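You operate a simulated robot arm through the tools that you are given. There is no shell and no other tool.

You run a simulated two-armed robot. Do the job below in one go: nothing can be reset, and whatever is moved stays where it is left.

JOB
Wind 2 turns of tape onto the brass threaded pipe in the jig.
Fine: leave it in the jig's cup and swing the tape holder out again.

It is judged by the outcome, as a careful person would: the job done as asked, and still so three seconds after it is handed in. It fails if anything else is knocked over, pushed out of place, dropped, spilled or broken.

ROBOT AND FRAMES
Two 7-joint arms with two-finger grippers on one trunk that stands fixed in place. Base frame: the origin is at the foot of the trunk, x ahead of it, y to its left, z up; the work surface is at about z = 0.85. Units: m, rad, N and s.
The left shoulder is at [0.036, 0.174, 1.253], the right one opposite. With the tool pointing down near the work surface each hand reaches from about 0.1 to 0.82 m from the base axis, measured 20 degrees to its own side. Payload 2.94 kg a hand.
Tool frame (each hand has its own): the origin (TCP) lies between the finger pads and is the grasp point; the fingertips stand 0.03 m ahead of it; z points along the fingers, y is the line along which they close. The gripper opens to 0.138 m; its body begins 0.109 m behind the TCP.
Orientation is that of the tool frame in the base frame, as a unit quaternion [x, y, z, w]. With the fingers straight down and closing along the base's y, the tool's x points along the base's -x, its y along +y and its z along -z.

CONTROLS
- The arms move only by the tool play_rows. It takes "left_rows", "right_rows" or both (then of equal length, played together; a hand with none holds still); each is a list that holds one entry, the list of rows, each a list of 7 numbers: the opening, from 0 (shut) to 1 (fully open), then the shift along the base's x, y, z in m, then the turn, a rotation vector about the base's x, y, z in rad. In form: [[[hand, dx, dy, dz, rx, ry, rz], ...]]. A call has 1 to 20 rows; each row shifts and turns the commanded pose from where the row before left it. Rows are played at 5 a second. More than 0.05 m and 0.15 rad between two rows, or a gripper value outside its range, and nothing of the call is played. A pose out of reach is approached as far as the arm can. The call stops where the force on the tool passes 40 N (or 10 N more than at its start, if that is more) or the arm is blocked; 0.2 s more then pass. Each finger travels about 0.045 m/s and halts on what it meets, pressing with about 24 N; the grip force reading is that of the motor and also rises with nothing between the fingers. The clock runs only during rows and for 0.2 s after the last one: add rows that do not move to give the fingers time. The reply holds the time, the measured pose of the TCP, the force on the tool along the base axes, the opening and the grip force, in the units named above and with some noise, with the torque about the TCP (base axes, N m) and any sound that the robot's microphone picked up, and new pictures: "show" is both (left out), scene, wrist or none (wrist: the cameras of the hands that moved).
- Cameras (640 x 400 px; columns grow to the right, rows downward): "scene" is now at [0.0886, -0.0253, 1.7408]; the picture's right is [-0.32, -0.95, -0.00], its down [-0.76, 0.26, -0.60] and it looks along [0.57, -0.19, -0.80] (base axes); focal length 332 px, centre (320, 200). "left" rides on the left gripper at [0.071, -0.019, -0.146] in its tool frame; the picture's right is [0.26, 0.97, 0.00], its down [-0.85, 0.23, -0.48] and it looks along [-0.46, 0.12, 0.88] (tool axes); focal length 280 px, centre (320, 200). "right" rides on the right gripper at [0.071, 0.019, -0.146] in its tool frame; the picture's right is [-0.26, 0.96, 0.00], its down [-0.85, -0.23, -0.48] and it looks along [-0.46, -0.12, 0.88] (tool axes); focal length 280 px, centre (320, 200). There is no depth. A picture from a camera that has moved, and an enlarged one, comes with that camera's place and axes in the base frame and with its lens. The place of the scene camera against the robot may be out by one fixed shift of up to 0.025 m in any direction.
- raise_lower(by): moves the trunk up (or, below 0, down) by that many m; the arms and the scene camera ride with it, the base frame stays. It gives what a move gives, with no picture.
- turn_head(pan, tilt): turns the head with the scene camera to pan (to the left, within 2.094 rad either way) and tilt (down, from -0.506 to 1.204), counted from straight ahead of the robot (the tilt from the chest, where the trunk bows). It gives what a move gives, and a new picture of the scene camera.
- enlarge(camera, box): a new picture of the part [left, top, right, bottom] of that camera's present view, enlarged. The clock stands still meanwhile.
- close_job(): hands the job in; it is judged then, once.

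Nothing tells you positions but the pictures and the camera data. Unless the task says otherwise, let go and move clear before handing in.

The tools are called after "Call:" as name(argument=value, ...) on one line, values as JSON. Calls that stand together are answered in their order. play_rows: Moves the arms, as the interface text tells. Its arguments: {"type":"object","properties":{"left_rows":{"type":"array"},"right_rows":{"type":"array"},"show":{"type":"string","enum":["both","scene","wrist","none"]}},"required":[]} The other tools are called the same way: raise_lower (by) moves the trunk up or down; turn_head (pan, tilt) turns the head that bears the scene camera; enlarge (camera, box) takes an enlarged picture of a part of a camera's view; close_job () hands the job in.

At the start:

```text
clock: 0.0
left_eef_pos: [0.6334, -0.0187, 1.241]
left_tool_rot: [-0.001, 1.0, 0.0, 0.0]
left_contact_force: [-0.2, -0.6, -0.9]
left_torque: [0.03, 0.01, -0.02]
left_gripper_width: 0.1381
left_finger_force: 0.1
right_eef_pos: [0.301, -0.4132, 1.2483]
right_tool_rot: [-0.001, 1.0, 0.0, 0.0]
right_contact_force: [-0.3, 0.1, -0.2]
right_torque: [0.04, -0.02, 0.0]
right_gripper_width: 0.1381
right_finger_force: 0.0
trunk travel left (down, up): [-0.425, 0.309]
head pan, tilt (commanded): [-0.33, 0.927]
```

scene: 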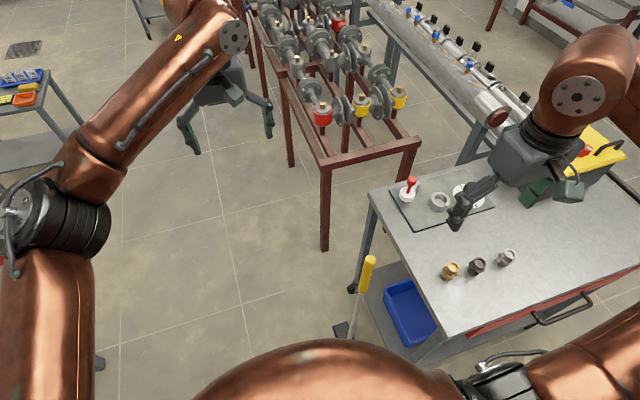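
right: 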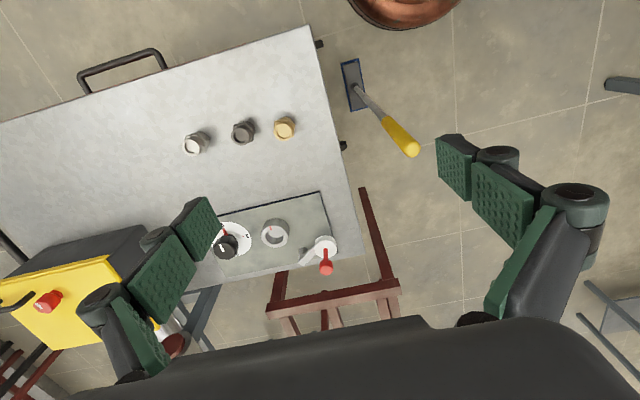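
left: 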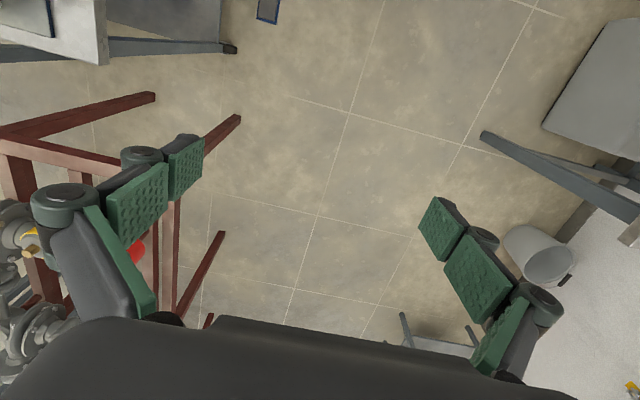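

I see a work table to the right with three pipe fittings (brass, dark, grey) and a jig plate that carries a red-handled swing arm, a cup and a dial. I'll look closer before moving.

Call:
enlarge(camera="scene", box=[360, 150, 560, 290])

Call:
enlarge(camera="right", box=[160, 100, 380, 290])

```text
2.86 times, centred on (460, 220) of scene
camera zoom: at [0.0886, -0.0253, 1.7408], right [-0.32, -0.95, 0.0], down [-0.76, 0.26, -0.6], along [0.57, -0.19, -0.8], focal length 947 px, centre (-80, 143)
```

zoom: 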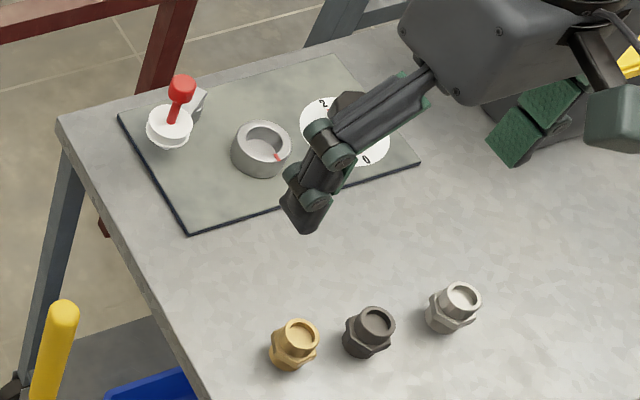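

```text
2.11 times, centred on (270, 195) of right
camera zoom: at [0.2305, -0.3927, 1.3932], right [0.26, 0.96, 0.0], down [0.85, -0.23, 0.48], along [0.46, -0.12, -0.88], focal length 590 px, centre (425, 210)
```

zoom: 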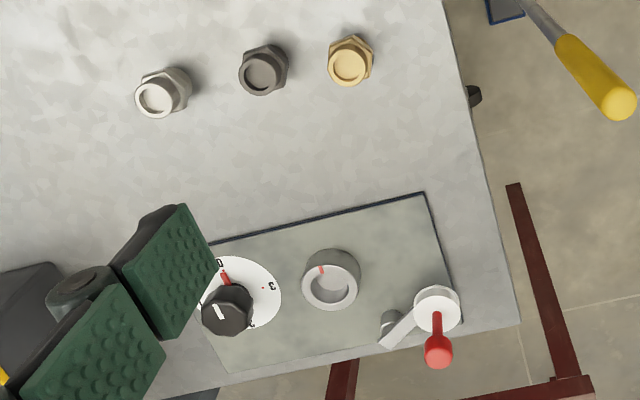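

The jig seems to have a knob with a numbered dial, a cup with a red mark, and a swing arm with a tape roll and a red handle. I'll zoom in on each part to read the details.

Call:
enlarge(camera="right", box=[215, 205, 295, 255])

Call:
enlarge(camera="right", box=[260, 210, 350, 280])

Call:
enlarge(camera="scene", box=[385, 165, 505, 240])

Call:
enlarge(camera="scene", box=[430, 235, 530, 295])

```text
8.00 times, centred on (255, 230) of right
camera zoom: at [0.2305, -0.3927, 1.3932], right [0.26, 0.96, 0.0], down [0.85, -0.23, 0.48], along [0.46, -0.12, -0.88], focal length 2243 px, centre (840, -40)
```

zoom: 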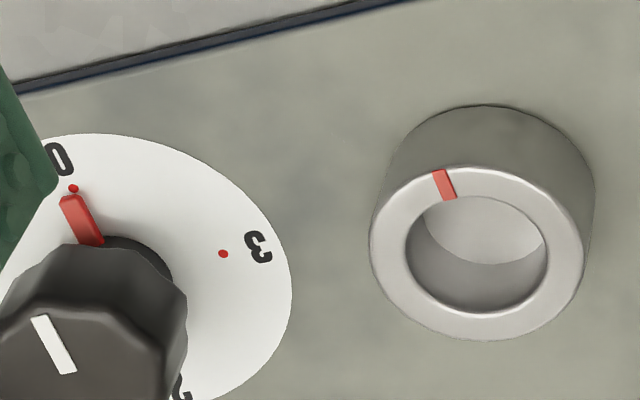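

```text
5.71 times, centred on (305, 245) of right
camera zoom: at [0.2305, -0.3927, 1.3932], right [0.26, 0.96, 0.0], down [0.85, -0.23, 0.48], along [0.46, -0.12, -0.88], focal length 1602 px, centre (406, -57)
```

zoom: 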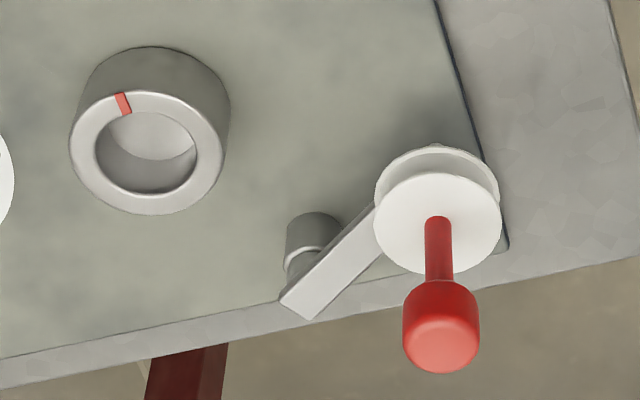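

```text
5.33 times, centred on (445, 202) of scene
camera zoom: at [0.0886, -0.0253, 1.7408], right [-0.32, -0.95, 0.0], down [-0.76, 0.26, -0.6], along [0.57, -0.19, -0.8], focal length 1768 px, centre (-347, 187)
```

zoom: 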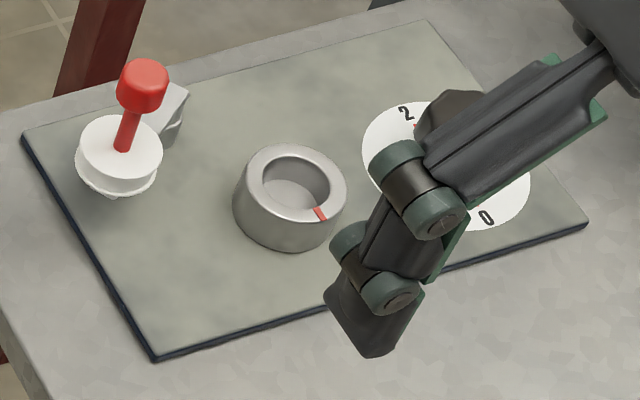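

```text
6.40 times, centred on (480, 265) of scene
camera zoom: at [0.0886, -0.0253, 1.7408], right [-0.32, -0.95, 0.0], down [-0.76, 0.26, -0.6], along [0.57, -0.19, -0.8], focal length 2121 px, centre (-704, -216)
```

zoom: 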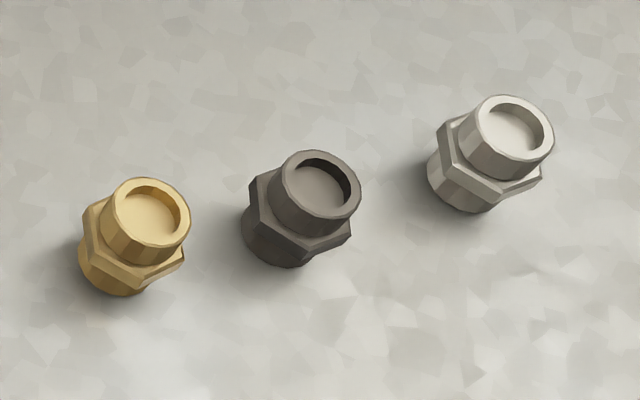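

The dial is marked 0 to 3 (0 nearest the robot, then 1, 2, 3 counter-clockwise) with the pointer at 0. I take the cup to be near (0.57, -0.585), the tape handle near (0.60, -0.48) and the brass fitting near (0.34, -0.49). I'll move the right hand over the jig, well above it, to measure from a second viewpoint.

Call:
play_rows(right_rows=[[[1, 0.022, -0.025, -0.018, 0, 0, 0], [1, 0.022, -0.025, -0.018, 0, 0, 0], [1, 0.022, -0.025, -0.018, 0, 0, 0], [1, 0.022, -0.025, -0.018, 0, 0, 0], [1, 0.022, -0.025, -0.018, 0, 0, 0], [1, 0.022, -0.025, -0.018, 0, 0, 0], [1, 0, 0, 0, 0, 0, 0], [1, 0, 0, 0, 0, 0, 0]]], show="both")

```text
clock: 1.8
left_eef_pos: [0.6354, -0.0203, 1.2402]
left_tool_rot: [-0.001, 1.0, 0.001, -0.001]
left_contact_force: [-0.4, 0.9, 0.6]
left_torque: [0.0, 0.01, -0.03]
left_gripper_width: 0.1378
left_finger_force: 0.1
right_eef_pos: [0.417, -0.5449, 1.1534]
right_tool_rot: [0.002, 1.0, 0.0, -0.001]
right_contact_force: [0.1, 1.2, 0.0]
right_torque: [0.0, 0.04, 0.03]
right_gripper_width: 0.138
right_finger_force: 0.1
right hand out of reach, approached as far as the arm can: row 6
trunk travel left (down, up): [-0.425, 0.309]
head pan, tilt (commanded): [-0.33, 0.927]
camera scene: at [0.0894, -0.0264, 1.7407], right [-0.32, -0.95, 0.0], down [-0.76, 0.26, -0.6], along [0.57, -0.19, -0.8], focal length 332 px, centre (320, 200)
camera right: at [0.3463, -0.5249, 1.2985], right [0.26, 0.96, 0.0], down [0.85, -0.23, 0.47], along [0.46, -0.12, -0.88], focal length 280 px, centre (320, 200)
```

scene: 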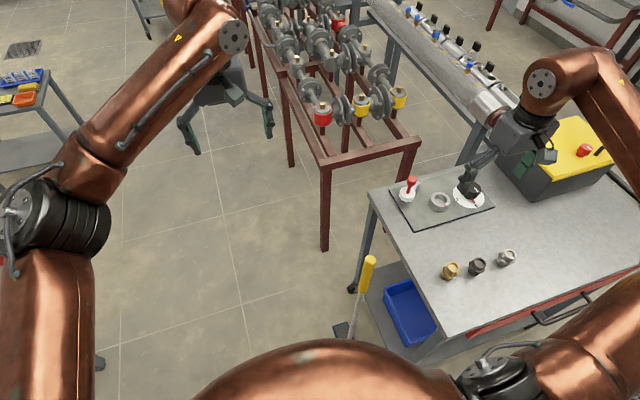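
right: 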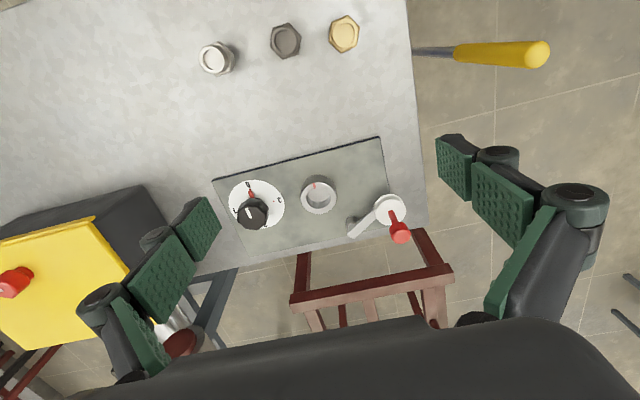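

The hand reports being out of reach at the last row, likely a wrist limit in this posture, so I'll watch that. From here I have a clear second view of the jig, and I'll zoom in to measure it.

Call:
enlarge(camera="right", box=[210, 160, 330, 235])

Call:
enlarge(camera="right", box=[295, 165, 415, 240])

Call:
enlarge(camera="scene", box=[390, 165, 510, 240])

Call:
enlarge(camera="right", box=[250, 0, 370, 75])

```text
5.33 times, centred on (270, 198) of right
camera zoom: at [0.3463, -0.5249, 1.2985], right [0.26, 0.96, 0.0], down [0.85, -0.23, 0.47], along [0.46, -0.12, -0.88], focal length 1495 px, centre (587, 213)
```

zoom: 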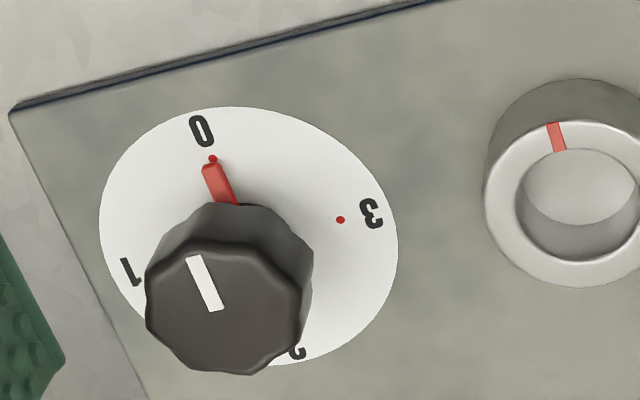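

```text
5.33 times, centred on (355, 202) of right
camera zoom: at [0.3463, -0.5249, 1.2985], right [0.26, 0.96, 0.0], down [0.85, -0.23, 0.47], along [0.46, -0.12, -0.88], focal length 1495 px, centre (133, 187)
```

zoom: 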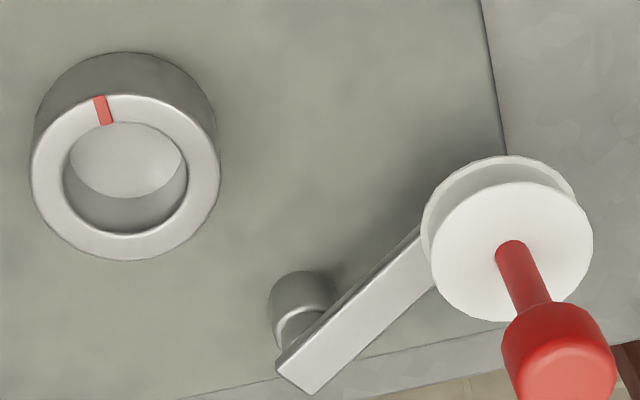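

```text
5.33 times, centred on (450, 202) of scene
camera zoom: at [0.0894, -0.0264, 1.7407], right [-0.32, -0.95, 0.0], down [-0.76, 0.26, -0.6], along [0.57, -0.19, -0.8], focal length 1768 px, centre (-373, 187)
```

zoom: 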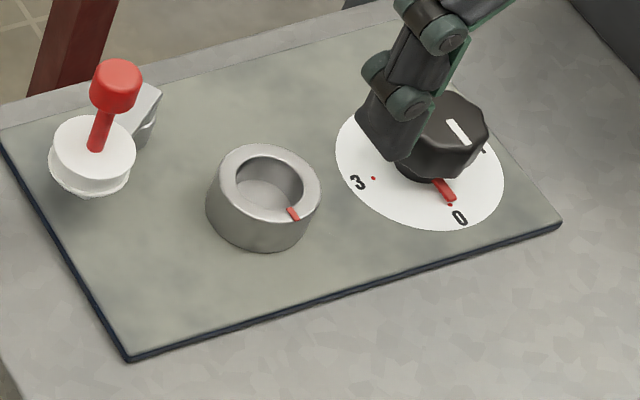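

```text
5.33 times, centred on (310, 38) of right
camera zoom: at [0.3463, -0.5249, 1.2985], right [0.26, 0.96, 0.0], down [0.85, -0.23, 0.47], along [0.46, -0.12, -0.88], focal length 1495 px, centre (373, 1067)
```

zoom: 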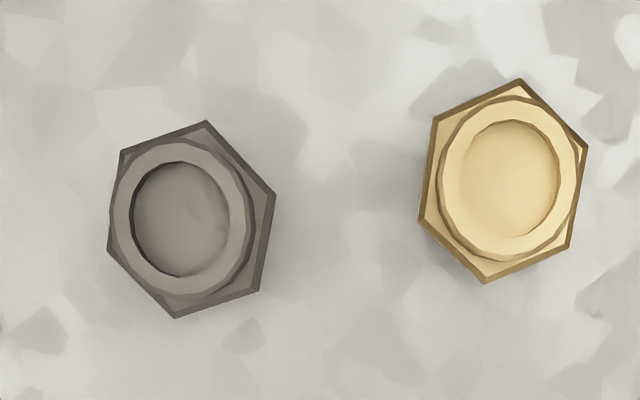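

I make the cup rim centre about (0.557, -0.584), height 0.889. The knob is about (0.556, -0.699), top near 0.90, and the tape handle about (0.589, -0.477), top near 0.99. I'll turn the wrist to follow the arm's direction and see whether that frees the reach.

Call:
play_rows(right_rows=[[[1, 0, 0, -0.01, 0, 0, -0.13], [1, 0, 0, -0.01, 0, 0, -0.13], [1, 0, 0, -0.01, 0, 0, -0.13], [1, 0, 0, -0.01, 0, 0, -0.13], [1, 0, 0, -0.01, 0, 0, -0.13], [1, 0, 0, 0, 0, 0, -0.135], [1, 0, 0, 0, 0, 0, 0]]], show="both")

```text
clock: 3.4
left_eef_pos: [0.6342, -0.0199, 1.2409]
left_tool_rot: [0.0, 1.0, 0.0, 0.0]
left_contact_force: [-0.5, -0.9, -0.1]
left_torque: [-0.02, 0.02, 0.0]
left_gripper_width: 0.1378
left_finger_force: 0.0
right_eef_pos: [0.4154, -0.5443, 1.1042]
right_tool_rot: [0.383, 0.924, 0.0, 0.0]
right_contact_force: [-0.3, -0.1, -0.1]
right_torque: [-0.01, 0.0, 0.02]
right_gripper_width: 0.1379
right_finger_force: 0.1
trunk travel left (down, up): [-0.425, 0.309]
head pan, tilt (commanded): [-0.33, 0.927]
camera scene: at [0.0888, -0.0258, 1.7408], right [-0.32, -0.95, 0.0], down [-0.76, 0.26, -0.6], along [0.57, -0.19, -0.8], focal length 332 px, centre (320, 200)
camera right: at [0.3797, -0.4803, 1.2492], right [0.87, 0.5, 0.0], down [0.44, -0.76, 0.48], along [0.24, -0.41, -0.88], focal length 280 px, centre (320, 200)
```

scene: 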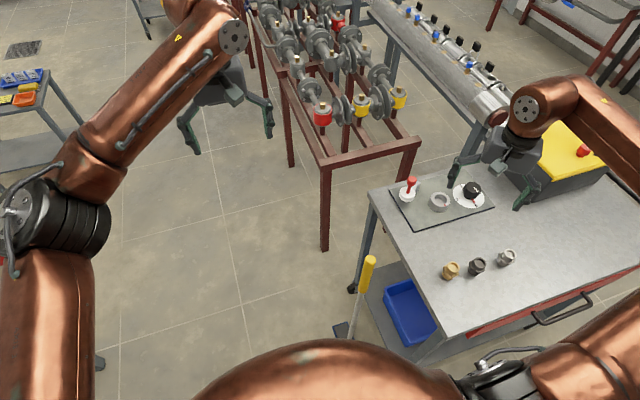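
right: 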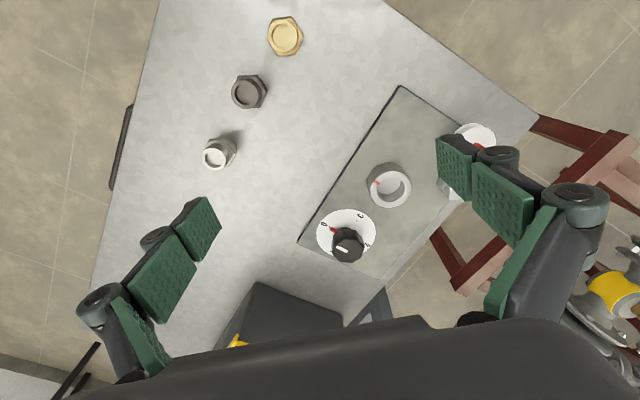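

Turning the wrist freed the arm. Next I'll test the reach to a point above the knob, keeping the fingertips well above everything.

Call:
play_rows(right_rows=[[[1, 0.0235, -0.0258, -0.01, 0, 0, 0], [1, 0.0235, -0.0258, -0.01, 0, 0, 0], [1, 0.0235, -0.0258, -0.01, 0, 0, 0], [1, 0.0235, -0.0258, -0.01, 0, 0, 0], [1, 0.0235, -0.0258, -0.01, 0, 0, 0], [1, 0.0235, -0.0258, -0.01, 0, 0, 0], [1, 0, 0, 0, 0, 0, 0]]], show="both")

```text
clock: 5.0
left_eef_pos: [0.633, -0.021, 1.2407]
left_tool_rot: [-0.001, 1.0, -0.001, -0.001]
left_contact_force: [-0.5, -0.1, 0.6]
left_torque: [-0.01, -0.01, -0.05]
left_gripper_width: 0.138
left_finger_force: 0.0
right_eef_pos: [0.5569, -0.7002, 1.0443]
right_tool_rot: [0.383, 0.924, 0.0, 0.0]
right_contact_force: [-0.5, -0.8, -0.1]
right_torque: [-0.01, -0.05, -0.01]
right_gripper_width: 0.138
right_finger_force: 0.1
trunk travel left (down, up): [-0.425, 0.309]
head pan, tilt (commanded): [-0.33, 0.927]
camera scene: at [0.0876, -0.0259, 1.7409], right [-0.32, -0.95, 0.0], down [-0.76, 0.26, -0.6], along [0.57, -0.19, -0.8], focal length 332 px, centre (320, 200)
camera right: at [0.5209, -0.6351, 1.1891], right [0.87, 0.5, 0.0], down [0.44, -0.76, 0.48], along [0.24, -0.41, -0.88], focal length 280 px, centre (320, 200)
```

scene: 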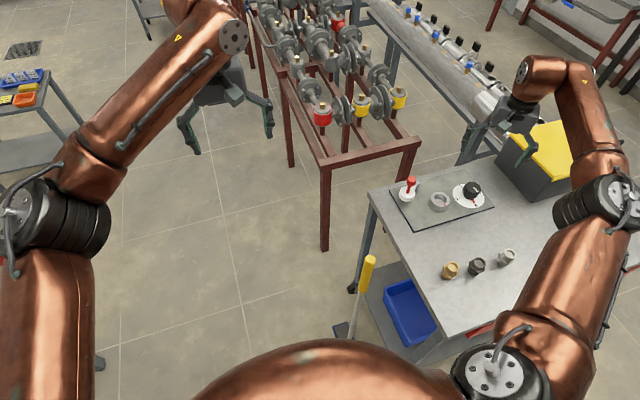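
right: 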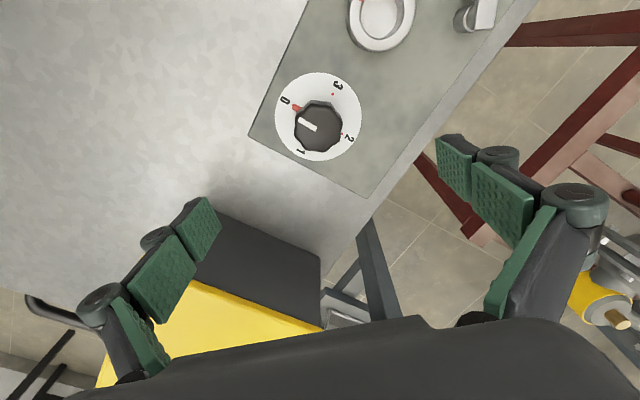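

The knob position is reachable with this wrist angle. I'll zoom in here to measure the knob and read the dial accurately.

Call:
enlarge(camera="right", box=[240, 60, 400, 160])

Call:
enlarge(camera="scene", box=[390, 165, 510, 240])

```text
4.00 times, centred on (320, 110) of right
camera zoom: at [0.5209, -0.6351, 1.1891], right [0.87, 0.5, 0.0], down [0.44, -0.76, 0.48], along [0.24, -0.41, -0.88], focal length 1122 px, centre (320, 560)
```

zoom: 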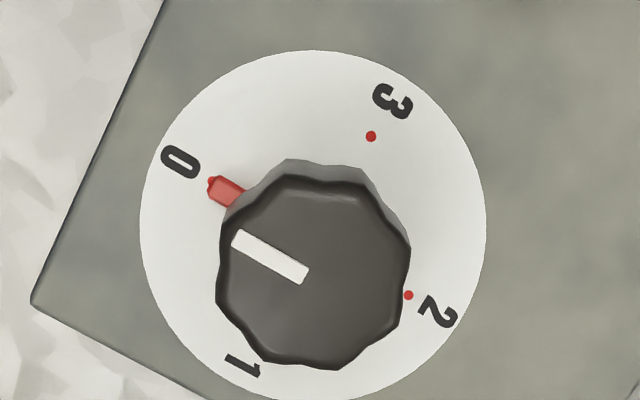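

```text
5.33 times, centred on (450, 202) of scene
camera zoom: at [0.0876, -0.0259, 1.7409], right [-0.32, -0.95, 0.0], down [-0.76, 0.26, -0.6], along [0.57, -0.19, -0.8], focal length 1768 px, centre (-373, 187)
```

zoom: 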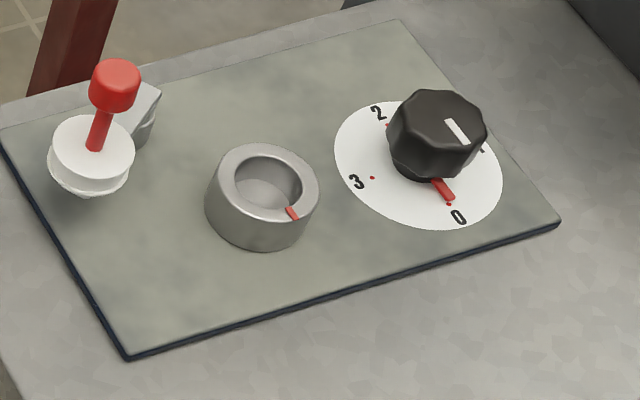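

The knob is about 0.05 m wide at (0.554, -0.697), top near 0.907. I'll test the wrist's turning range in the air here, because the dial needs about 180 degrees in one smooth twist.

Call:
play_rows(right_rows=[[[1, 0, 0, 0, 0, 0, -0.143], [1, 0, 0, 0, 0, 0, -0.143], [1, 0, 0, 0, 0, 0, -0.143], [1, 0, 0, 0, 0, 0, -0.143], [1, 0, 0, 0, 0, 0, -0.143], [1, 0, 0, 0, 0, 0, -0.143], [1, 0, 0, 0, 0, 0, -0.143], [1, 0, 0, 0, 0, 0, -0.143], [1, 0, 0, 0, 0, 0, -0.143], [1, 0, 0, 0, 0, 0, -0.143], [1, 0, 0, 0, 0, 0, -0.14], [1, 0, 0, 0, 0, 0, 0]]], show="scene")

```text
clock: 7.6
left_eef_pos: [0.6361, -0.0204, 1.2407]
left_tool_rot: [-0.001, 1.0, 0.0, 0.001]
left_contact_force: [-0.6, 0.1, -0.2]
left_torque: [0.0, 0.01, 0.0]
left_gripper_width: 0.1379
left_finger_force: 0.0
right_eef_pos: [0.5579, -0.6994, 1.0435]
right_tool_rot: [0.924, 0.383, 0.0, 0.0]
right_contact_force: [0.1, -0.5, 0.6]
right_torque: [0.0, 0.0, 0.03]
right_gripper_width: 0.1381
right_finger_force: 0.1
trunk travel left (down, up): [-0.425, 0.309]
head pan, tilt (commanded): [-0.33, 0.927]
camera scene: at [0.0889, -0.0259, 1.7408], right [-0.32, -0.95, 0.0], down [-0.76, 0.26, -0.6], along [0.57, -0.19, -0.8], focal length 332 px, centre (320, 200)
```

scene: 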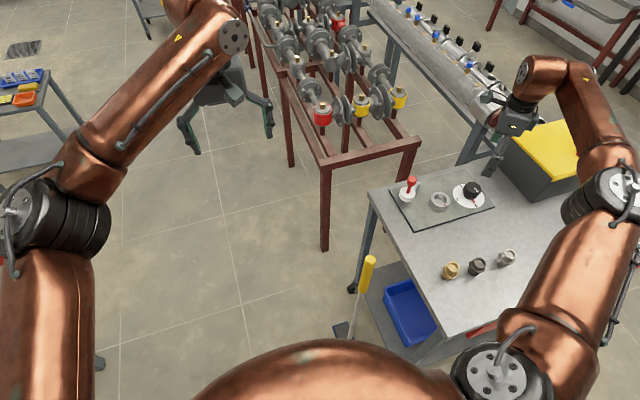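

The wrist reaches that angle easily. I'll keep turning to learn the full range.

Call:
play_rows(right_rows=[[[1, 0, 0, 0, 0, 0, -0.143], [1, 0, 0, 0, 0, 0, -0.143], [1, 0, 0, 0, 0, 0, -0.143], [1, 0, 0, 0, 0, 0, -0.143], [1, 0, 0, 0, 0, 0, -0.143], [1, 0, 0, 0, 0, 0, -0.143], [1, 0, 0, 0, 0, 0, -0.143], [1, 0, 0, 0, 0, 0, -0.143], [1, 0, 0, 0, 0, 0, -0.143], [1, 0, 0, 0, 0, 0, -0.143], [1, 0, 0, 0, 0, 0, -0.14], [1, 0, 0, 0, 0, 0, 0]]], show="scene")

```text
clock: 10.2
left_eef_pos: [0.6337, -0.0204, 1.2399]
left_tool_rot: [-0.001, 1.0, 0.0, 0.0]
left_contact_force: [0.4, 0.8, -0.2]
left_torque: [-0.01, 0.01, -0.03]
left_gripper_width: 0.1382
left_finger_force: 0.1
right_eef_pos: [0.5573, -0.6996, 1.043]
right_tool_rot: [0.924, -0.382, 0.0, 0.0]
right_contact_force: [0.4, 0.0, -0.4]
right_torque: [-0.01, 0.0, -0.02]
right_gripper_width: 0.1383
right_finger_force: 0.0
trunk travel left (down, up): [-0.425, 0.309]
head pan, tilt (commanded): [-0.33, 0.927]
camera scene: at [0.0889, -0.0259, 1.7408], right [-0.32, -0.95, 0.0], down [-0.76, 0.26, -0.6], along [0.57, -0.19, -0.8], focal length 332 px, centre (320, 200)
```

scene: 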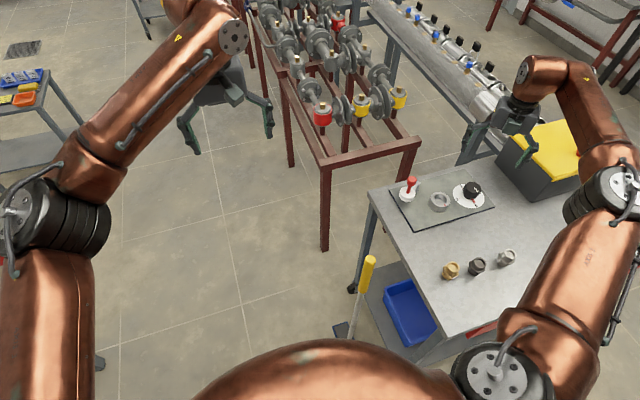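

The full half turn is available here. With the cup still empty and the tape out, I can safely try the knob to learn how the jig works, so I'll go down around it.

Call:
play_rows(right_rows=[[[0.7, -0.0015, 0.001, -0.02, 0, 0, 0], [0.7, -0.001, 0.001, -0.02, 0, 0, 0], [0.7, -0.001, 0.0005, -0.02, 0, 0, 0], [0.7, 0, 0, -0.02, 0, 0, 0], [0.7, 0, 0, -0.02, 0, 0, 0], [0.7, 0, 0, 0, 0, 0, 0]]], show="both")

Call:
enlarge(camera="right", box=[200, 100, 440, 250])

```text
clock: 11.6
left_eef_pos: [0.6352, -0.0201, 1.2419]
left_tool_rot: [-0.001, 1.0, 0.0, 0.0]
left_contact_force: [0.2, 0.5, 0.3]
left_torque: [-0.04, -0.03, 0.02]
left_gripper_width: 0.1378
left_finger_force: 0.1
right_eef_pos: [0.5541, -0.6961, 0.9436]
right_tool_rot: [0.925, -0.381, 0.0, 0.0]
right_contact_force: [0.4, 0.2, -0.3]
right_torque: [-0.02, -0.01, 0.0]
right_gripper_width: 0.0963
right_finger_force: 0.2
trunk travel left (down, up): [-0.425, 0.309]
head pan, tilt (commanded): [-0.33, 0.927]
camera scene: at [0.0887, -0.0256, 1.7408], right [-0.32, -0.95, 0.0], down [-0.76, 0.26, -0.6], along [0.57, -0.19, -0.8], focal length 332 px, centre (320, 200)
camera right: at [0.5906, -0.7599, 1.0888], right [-0.87, -0.5, 0.0], down [-0.44, 0.76, 0.48], along [-0.24, 0.41, -0.88], focal length 280 px, centre (320, 200)
```

scene: 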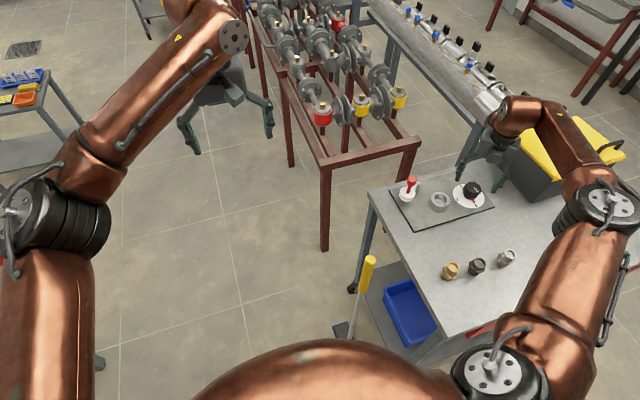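
right: 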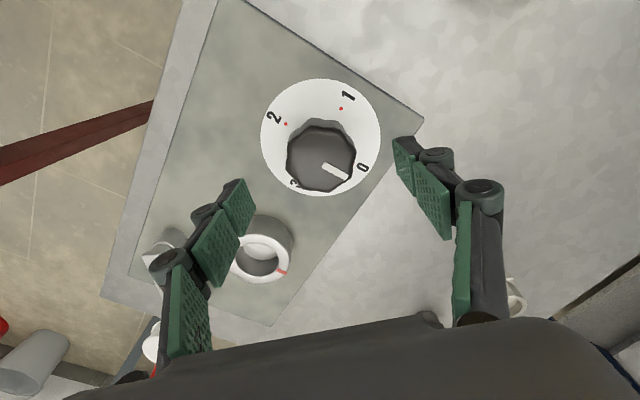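

```text
2.67 times, centred on (320, 175) of right
camera zoom: at [0.5906, -0.7599, 1.0888], right [-0.87, -0.5, 0.0], down [-0.44, 0.76, 0.48], along [-0.24, 0.41, -0.88], focal length 748 px, centre (320, 267)
```

zoom: 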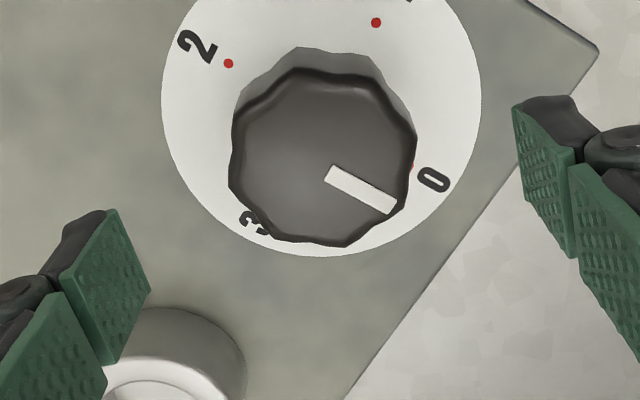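

The hand is centred on the knob to within a few millimetres. I'll lower so the fingertips sit beside it, clear of the dial face, and close.

Call:
play_rows(right_rows=[[[0.7, 0.001, -0.003, -0.012, 0, 0, 0], [0.7, 0, 0, -0.013, 0, 0, 0], [0.7, 0, 0, -0.012, 0, 0, 0], [0.7, 0, 0, 0, 0, 0, 0], [0.3, 0, 0, 0, 0, 0, 0], [0.2, 0, 0, 0, 0, 0, 0], [0, 0, 0, 0, 0, 0, 0], [0, 0, 0, 0, 0, 0, 0], [0, 0, 0, 0, 0, 0, 0]]], show="both")

Call:
enlarge(camera="right", box=[200, 100, 440, 250])

Call:
enlarge(camera="scene", box=[390, 165, 510, 240])

```text
clock: 13.6
left_eef_pos: [0.6346, -0.0206, 1.2397]
left_tool_rot: [-0.001, 1.0, 0.0, -0.001]
left_contact_force: [-0.1, 0.0, -1.0]
left_torque: [0.01, 0.02, 0.07]
left_gripper_width: 0.1382
left_finger_force: 0.0
right_eef_pos: [0.5554, -0.7008, 0.9059]
right_tool_rot: [0.925, -0.381, 0.0, 0.0]
right_contact_force: [0.2, -0.2, -1.0]
right_torque: [0.02, -0.01, -0.01]
right_gripper_width: 0.0494
right_finger_force: 45.3
trunk travel left (down, up): [-0.425, 0.309]
head pan, tilt (commanded): [-0.33, 0.927]
camera scene: at [0.089, -0.026, 1.7408], right [-0.32, -0.95, 0.0], down [-0.76, 0.26, -0.6], along [0.57, -0.19, -0.8], focal length 332 px, centre (320, 200)
camera right: at [0.592, -0.763, 1.0516], right [-0.87, -0.5, 0.0], down [-0.44, 0.76, 0.48], along [-0.24, 0.41, -0.88], focal length 280 px, centre (320, 200)
```

scene: 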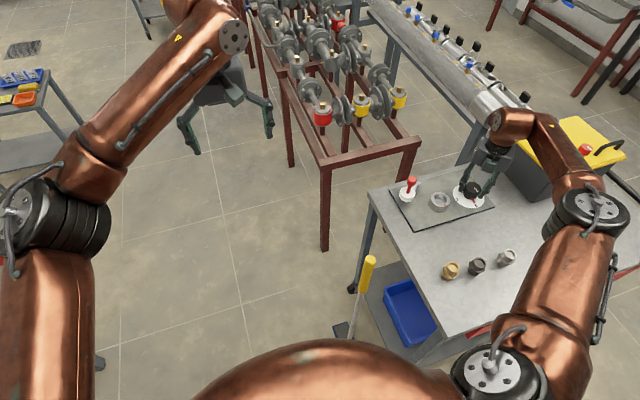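
right: 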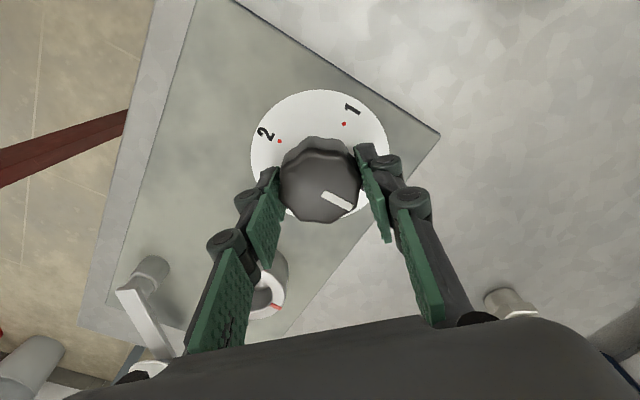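

```text
2.67 times, centred on (320, 175) of right
camera zoom: at [0.592, -0.763, 1.0516], right [-0.87, -0.5, 0.0], down [-0.44, 0.76, 0.48], along [-0.24, 0.41, -0.88], focal length 748 px, centre (320, 267)
```

zoom: 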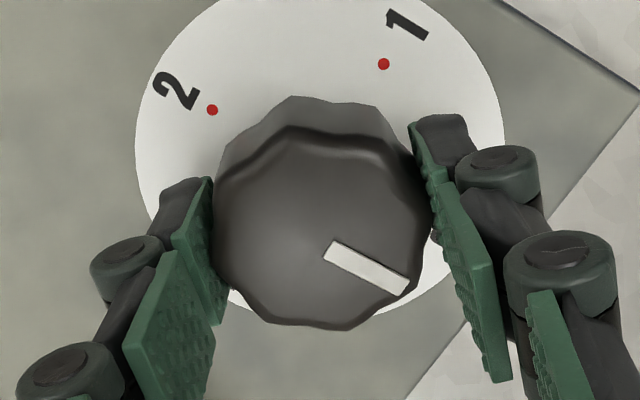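

```text
5.33 times, centred on (450, 202) of scene
camera zoom: at [0.089, -0.026, 1.7408], right [-0.32, -0.95, 0.0], down [-0.76, 0.26, -0.6], along [0.57, -0.19, -0.8], focal length 1768 px, centre (-373, 187)
```

zoom: 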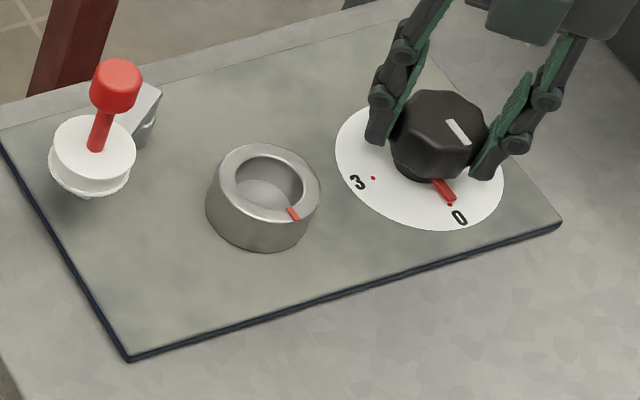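

The knob is held firmly at 0.049 m wide. I'll turn it a small way towards 1 and watch the cup's red mark.

Call:
play_rows(right_rows=[[[0, 0, 0, 0, 0, 0, 0.1], [0, 0, 0, 0, 0, 0, 0.1], [0, 0, 0, 0, 0, 0, 0.1], [0, 0, 0, 0, 0, 0, 0.1], [0, 0, 0, 0, 0, 0, 0]]], show="none")

Call:
enlarge(camera="scene", box=[390, 165, 510, 240])

Call:
enlarge(camera="right", box=[200, 100, 440, 250])

```text
clock: 14.8
left_eef_pos: [0.6355, -0.0206, 1.2406]
left_tool_rot: [0.0, 1.0, 0.0, -0.001]
left_contact_force: [0.2, -0.3, 1.4]
left_torque: [-0.01, 0.02, 0.02]
left_gripper_width: 0.1382
left_finger_force: 0.0
right_eef_pos: [0.5544, -0.6992, 0.9065]
right_tool_rot: [0.982, -0.19, 0.0, -0.001]
right_contact_force: [1.8, -2.0, 1.1]
right_torque: [-0.01, 0.0, 0.03]
right_gripper_width: 0.0489
right_finger_force: 44.5
trunk travel left (down, up): [-0.425, 0.309]
head pan, tilt (commanded): [-0.33, 0.927]
```

```text
5.33 times, centred on (450, 202) of scene
camera zoom: at [0.0892, -0.026, 1.7408], right [-0.32, -0.95, 0.0], down [-0.76, 0.26, -0.6], along [0.57, -0.19, -0.8], focal length 1768 px, centre (-373, 187)
```

zoom: 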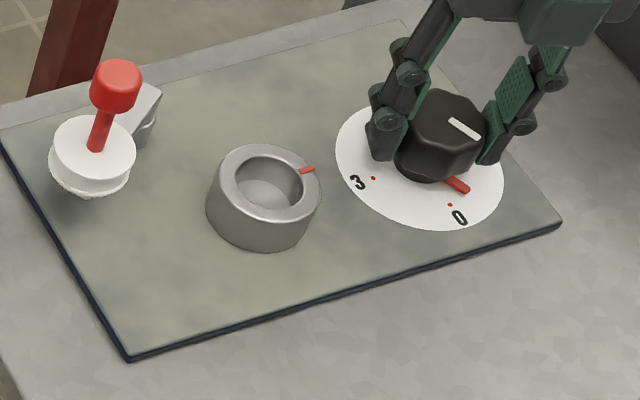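

```text
2.67 times, centred on (320, 175) of right
camera zoom: at [0.6138, -0.7436, 1.0516], right [-0.6, -0.8, 0.0], down [-0.7, 0.53, 0.48], along [-0.38, 0.29, -0.88], focal length 748 px, centre (320, 267)
```

zoom: 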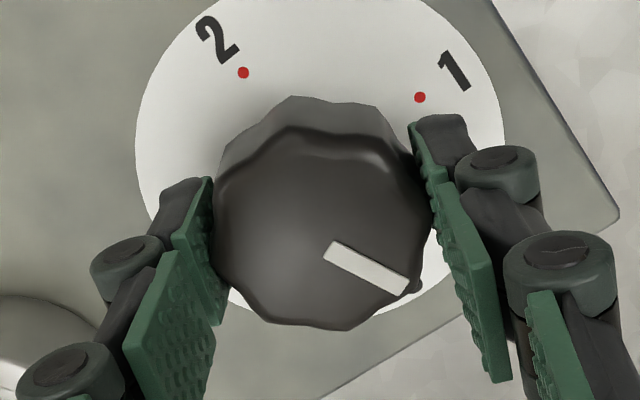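

A 23 degree knob turn moved the cup's mark about 90 degrees, so the knob drives the cup at 4 to 1: one dial number is one full cup turn. The order is therefore pipe into the cup, tape in, knob from 0 to 2, tape out. I'll turn the knob back to 0 and let go.

Call:
play_rows(right_rows=[[[0, 0, 0, 0, 0, 0, -0.1], [0, 0, 0, 0, 0, 0, -0.1], [0, 0, 0, 0, 0, 0, -0.1], [0, 0, 0, 0, 0, 0, -0.1], [0, 0, 0, 0, 0, 0, 0], [0, 0, 0, 0, 0, 0, 0]]], show="none")

Call:
enlarge(camera="scene", box=[390, 165, 510, 240])

```text
clock: 16.2
left_eef_pos: [0.6349, -0.0197, 1.2399]
left_tool_rot: [-0.002, 1.0, 0.0, -0.001]
left_contact_force: [0.1, -0.1, -0.6]
left_torque: [0.04, 0.03, -0.01]
left_gripper_width: 0.138
left_finger_force: 0.0
right_eef_pos: [0.5549, -0.6999, 0.906]
right_tool_rot: [0.924, -0.381, 0.0, 0.0]
right_contact_force: [1.9, -1.1, 2.3]
right_torque: [-0.19, -0.19, 0.14]
right_gripper_width: 0.0491
right_finger_force: 45.3
trunk travel left (down, up): [-0.425, 0.309]
head pan, tilt (commanded): [-0.33, 0.927]
```

```text
5.33 times, centred on (450, 202) of scene
camera zoom: at [0.0891, -0.0258, 1.7408], right [-0.32, -0.95, 0.0], down [-0.76, 0.26, -0.6], along [0.57, -0.19, -0.8], focal length 1768 px, centre (-373, 187)
```

zoom: 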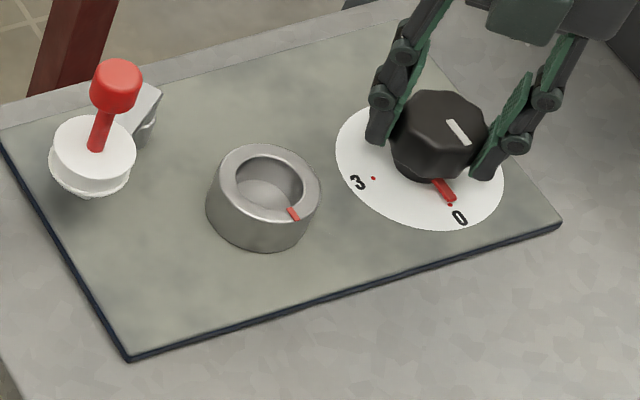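

The knob and cup mark are back at their starting places. I'll open and lift straight up.

Call:
play_rows(right_rows=[[[0.5, 0, 0, 0, 0, 0, 0], [0.7, 0, 0, 0, 0, 0, 0], [0.7, 0, 0, 0, 0, 0, 0], [0.7, 0, 0, 0, 0, 0, 0], [0.7, 0, 0, 0.02, 0, 0, 0], [0.7, 0, 0, 0.03, 0, 0, 0], [0.7, 0, 0, 0.04, 0, 0, 0], [0.7, 0, 0, 0.04, 0, 0, 0], [0.7, 0, 0, 0.04, 0, 0, 0], [0.7, 0, 0, 0, 0, 0, 0.14], [0.7, 0, 0, 0, 0, 0, 0.14], [0.7, 0, 0, 0, 0, 0, 0.14], [0.7, 0, 0, 0, 0, 0, 0.14], [0.7, 0, 0, 0, 0, 0, 0.14], [0.7, 0, 0, 0, 0, 0, 0.14], [0.7, 0, 0, 0, 0, 0, 0.14], [0.7, 0, 0, 0, 0, 0, 0.14], [0.7, 0, 0, 0, 0, 0, 0.14], [0.7, 0, 0, 0, 0, 0, 0.14]]], show="scene")

```text
clock: 20.2
left_eef_pos: [0.6337, -0.0208, 1.2406]
left_tool_rot: [-0.001, 1.0, -0.001, -0.001]
left_contact_force: [0.8, -0.2, -0.1]
left_torque: [0.02, 0.03, 0.02]
left_gripper_width: 0.1379
left_finger_force: 0.1
right_eef_pos: [0.5547, -0.7003, 1.0757]
right_tool_rot: [0.952, 0.305, -0.001, -0.001]
right_contact_force: [0.3, -0.2, 0.3]
right_torque: [0.02, 0.03, 0.0]
right_gripper_width: 0.0965
right_finger_force: 0.1
trunk travel left (down, up): [-0.425, 0.309]
head pan, tilt (commanded): [-0.33, 0.927]
camera scene: at [0.089, -0.0259, 1.7408], right [-0.32, -0.95, 0.0], down [-0.76, 0.26, -0.6], along [0.57, -0.19, -0.8], focal length 332 px, centre (320, 200)
```

scene: 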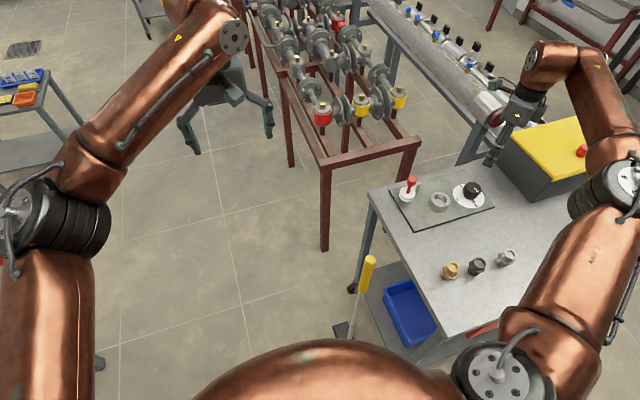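

The dial is back on 0 and the knob is free. The brass hex has flats facing about 5 degrees from x, so I'll turn the wrist to about -85 degrees. That closes the fingers along x, well clear of the dark fitting, and I'll hover over the brass fitting near (0.34, -0.49).

Call:
play_rows(right_rows=[[[0.6, -0.0238, 0.0235, 0, 0, 0, 0.1163], [0.6, -0.0238, 0.0235, 0, 0, 0, 0.1163], [0.6, -0.0238, 0.0235, 0, 0, 0, 0.1163], [0.6, -0.0238, 0.0235, -0.005, 0, 0, 0.1163], [0.6, -0.0238, 0.0235, -0.005, 0, 0, 0.1163], [0.6, -0.0238, 0.0235, -0.005, 0, 0, 0.1163], [0.6, -0.0238, 0.0235, -0.005, 0, 0, 0.1163], [0.6, -0.0238, 0.0235, -0.005, 0, 0, 0.1163], [0.6, -0.0238, 0.0235, 0, 0, 0, 0.1163], [0.6, 0, 0, 0, 0, 0, 0]]], show="both")

Call:
enlarge(camera="right", box=[240, 80, 400, 180])

```text
clock: 22.4
left_eef_pos: [0.6344, -0.0202, 1.2403]
left_tool_rot: [-0.002, 1.0, 0.001, -0.001]
left_contact_force: [0.2, -1.4, -0.2]
left_torque: [0.01, 0.02, 0.0]
left_gripper_width: 0.1382
left_finger_force: 0.1
right_eef_pos: [0.341, -0.4891, 1.0515]
right_tool_rot: [0.673, 0.74, 0.0, -0.001]
right_contact_force: [-0.7, -0.5, 0.3]
right_torque: [0.04, 0.01, 0.05]
right_gripper_width: 0.0827
right_finger_force: 0.1
trunk travel left (down, up): [-0.425, 0.309]
head pan, tilt (commanded): [-0.33, 0.927]
camera scene: at [0.0895, -0.0265, 1.7407], right [-0.32, -0.95, 0.0], down [-0.76, 0.26, -0.6], along [0.57, -0.19, -0.8], focal length 332 px, centre (320, 200)
camera right: at [0.3537, -0.4153, 1.197], right [0.99, -0.17, 0.0], down [-0.15, -0.87, 0.48], along [-0.08, -0.47, -0.88], focal length 280 px, centre (320, 200)
```

scene: 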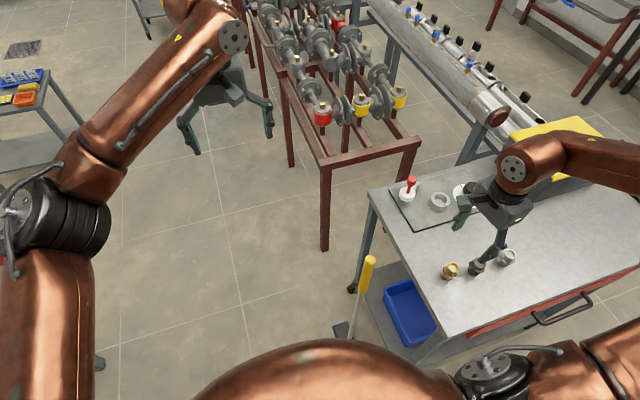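
right: 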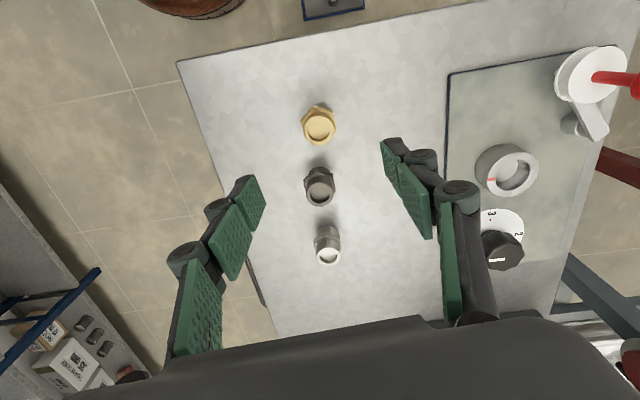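

```text
4.00 times, centred on (320, 130) of right
camera zoom: at [0.3537, -0.4153, 1.197], right [0.99, -0.17, 0.0], down [-0.15, -0.87, 0.48], along [-0.08, -0.47, -0.88], focal length 1122 px, centre (320, 480)
```

zoom: 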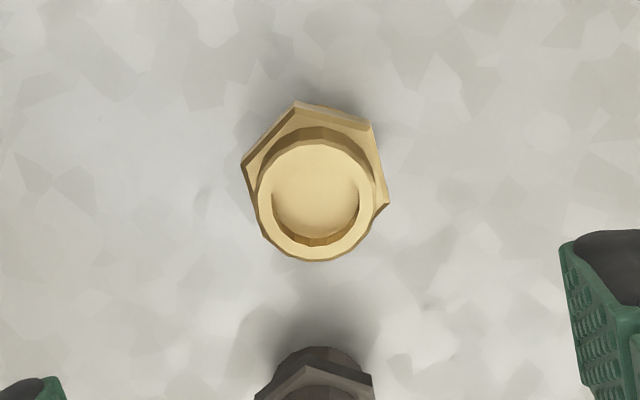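

The brass fitting's top centre works out to about (0.3395, -0.491), top at z 0.898. I'll zoom in to find where the hex section sits, so that I grip at the right height.

Call:
enlarge(camera="scene", box=[430, 250, 478, 280])

Call:
enlarge(camera="right", box=[288, 90, 352, 260])

```text
13.33 times, centred on (454, 265) of scene
camera zoom: at [0.0895, -0.0265, 1.7407], right [-0.32, -0.95, 0.0], down [-0.76, 0.26, -0.6], along [0.57, -0.19, -0.8], focal length 4420 px, centre (-1467, -667)
```

zoom: 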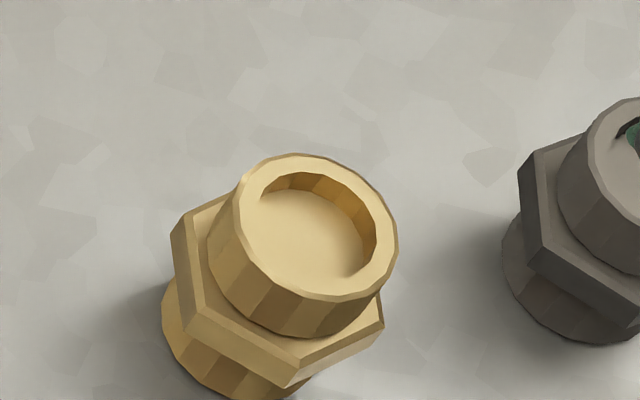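

```text
2.35 times, centred on (320, 175) of right
camera zoom: at [0.3537, -0.4153, 1.197], right [0.99, -0.17, 0.0], down [-0.15, -0.87, 0.48], along [-0.08, -0.47, -0.88], focal length 660 px, centre (320, 259)
```

zoom: 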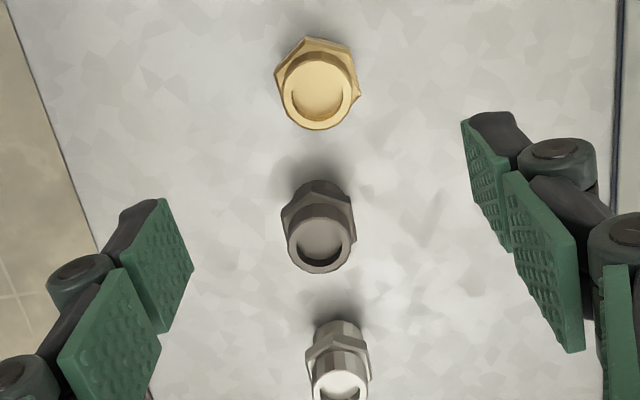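

The hex section spans about z 0.869 to 0.881, with smooth collars above and below, so it should rest on the cup rim. The wrist is lined up with its flats. I'll lower most of the way and check the centring.

Call:
play_rows(right_rows=[[[0.6, -0.0005, -0.001, -0.03, 0, 0, 0], [0.6, -0.0005, -0.001, -0.03, 0, 0, 0], [0.6, -0.0005, 0, -0.03, 0, 0, 0], [0.6, 0, 0, -0.025, 0, 0, 0], [0.6, 0, 0, 0, 0, 0, 0]]], show="wrist")

Call:
enlarge(camera="right", box=[220, 110, 420, 235])

Call:
enlarge(camera="scene", box=[420, 235, 500, 285])

```text
clock: 23.6
left_eef_pos: [0.6344, -0.0197, 1.2406]
left_tool_rot: [-0.001, 1.0, -0.001, 0.0]
left_contact_force: [-0.9, -0.3, -0.7]
left_torque: [0.03, 0.02, 0.03]
left_gripper_width: 0.1382
left_finger_force: 0.0
right_eef_pos: [0.3384, -0.4894, 0.9373]
right_tool_rot: [0.673, 0.739, -0.001, 0.0]
right_contact_force: [1.1, -0.1, -0.5]
right_torque: [-0.03, 0.01, 0.02]
right_gripper_width: 0.0829
right_finger_force: 0.2
trunk travel left (down, up): [-0.425, 0.309]
head pan, tilt (commanded): [-0.33, 0.927]
camera right: at [0.3518, -0.4168, 1.0825], right [0.99, -0.17, 0.0], down [-0.15, -0.87, 0.48], along [-0.08, -0.47, -0.88], focal length 280 px, centre (320, 200)
```

right: 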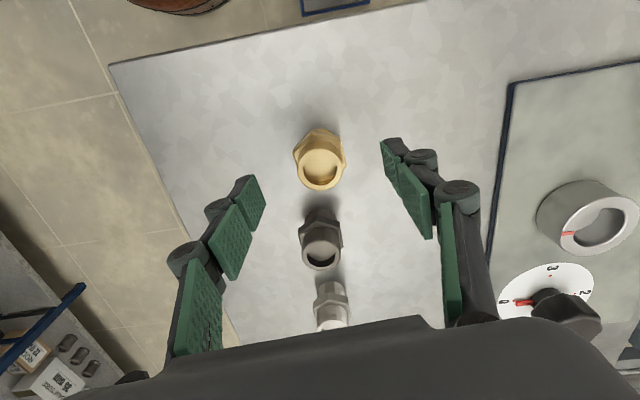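

```text
3.20 times, centred on (320, 172) of right
camera zoom: at [0.3518, -0.4168, 1.0825], right [0.99, -0.17, 0.0], down [-0.15, -0.87, 0.48], along [-0.08, -0.47, -0.88], focal length 897 px, centre (320, 288)
```

zoom: 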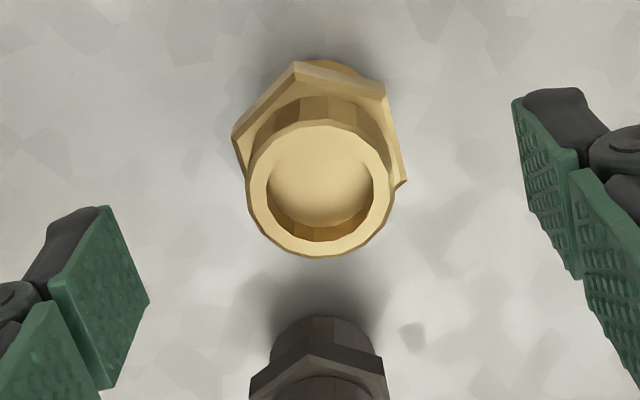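

```text
8.00 times, centred on (460, 260) of scene
camera zoom: at [0.0882, -0.0246, 1.7409], right [-0.32, -0.95, 0.0], down [-0.76, 0.26, -0.6], along [0.57, -0.19, -0.8], focal length 2652 px, centre (-800, -280)
```

zoom: 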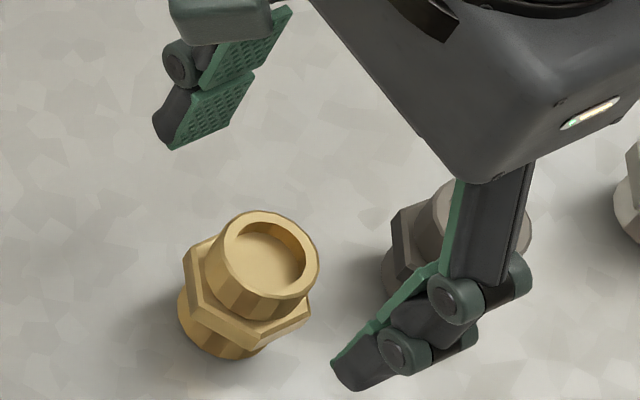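

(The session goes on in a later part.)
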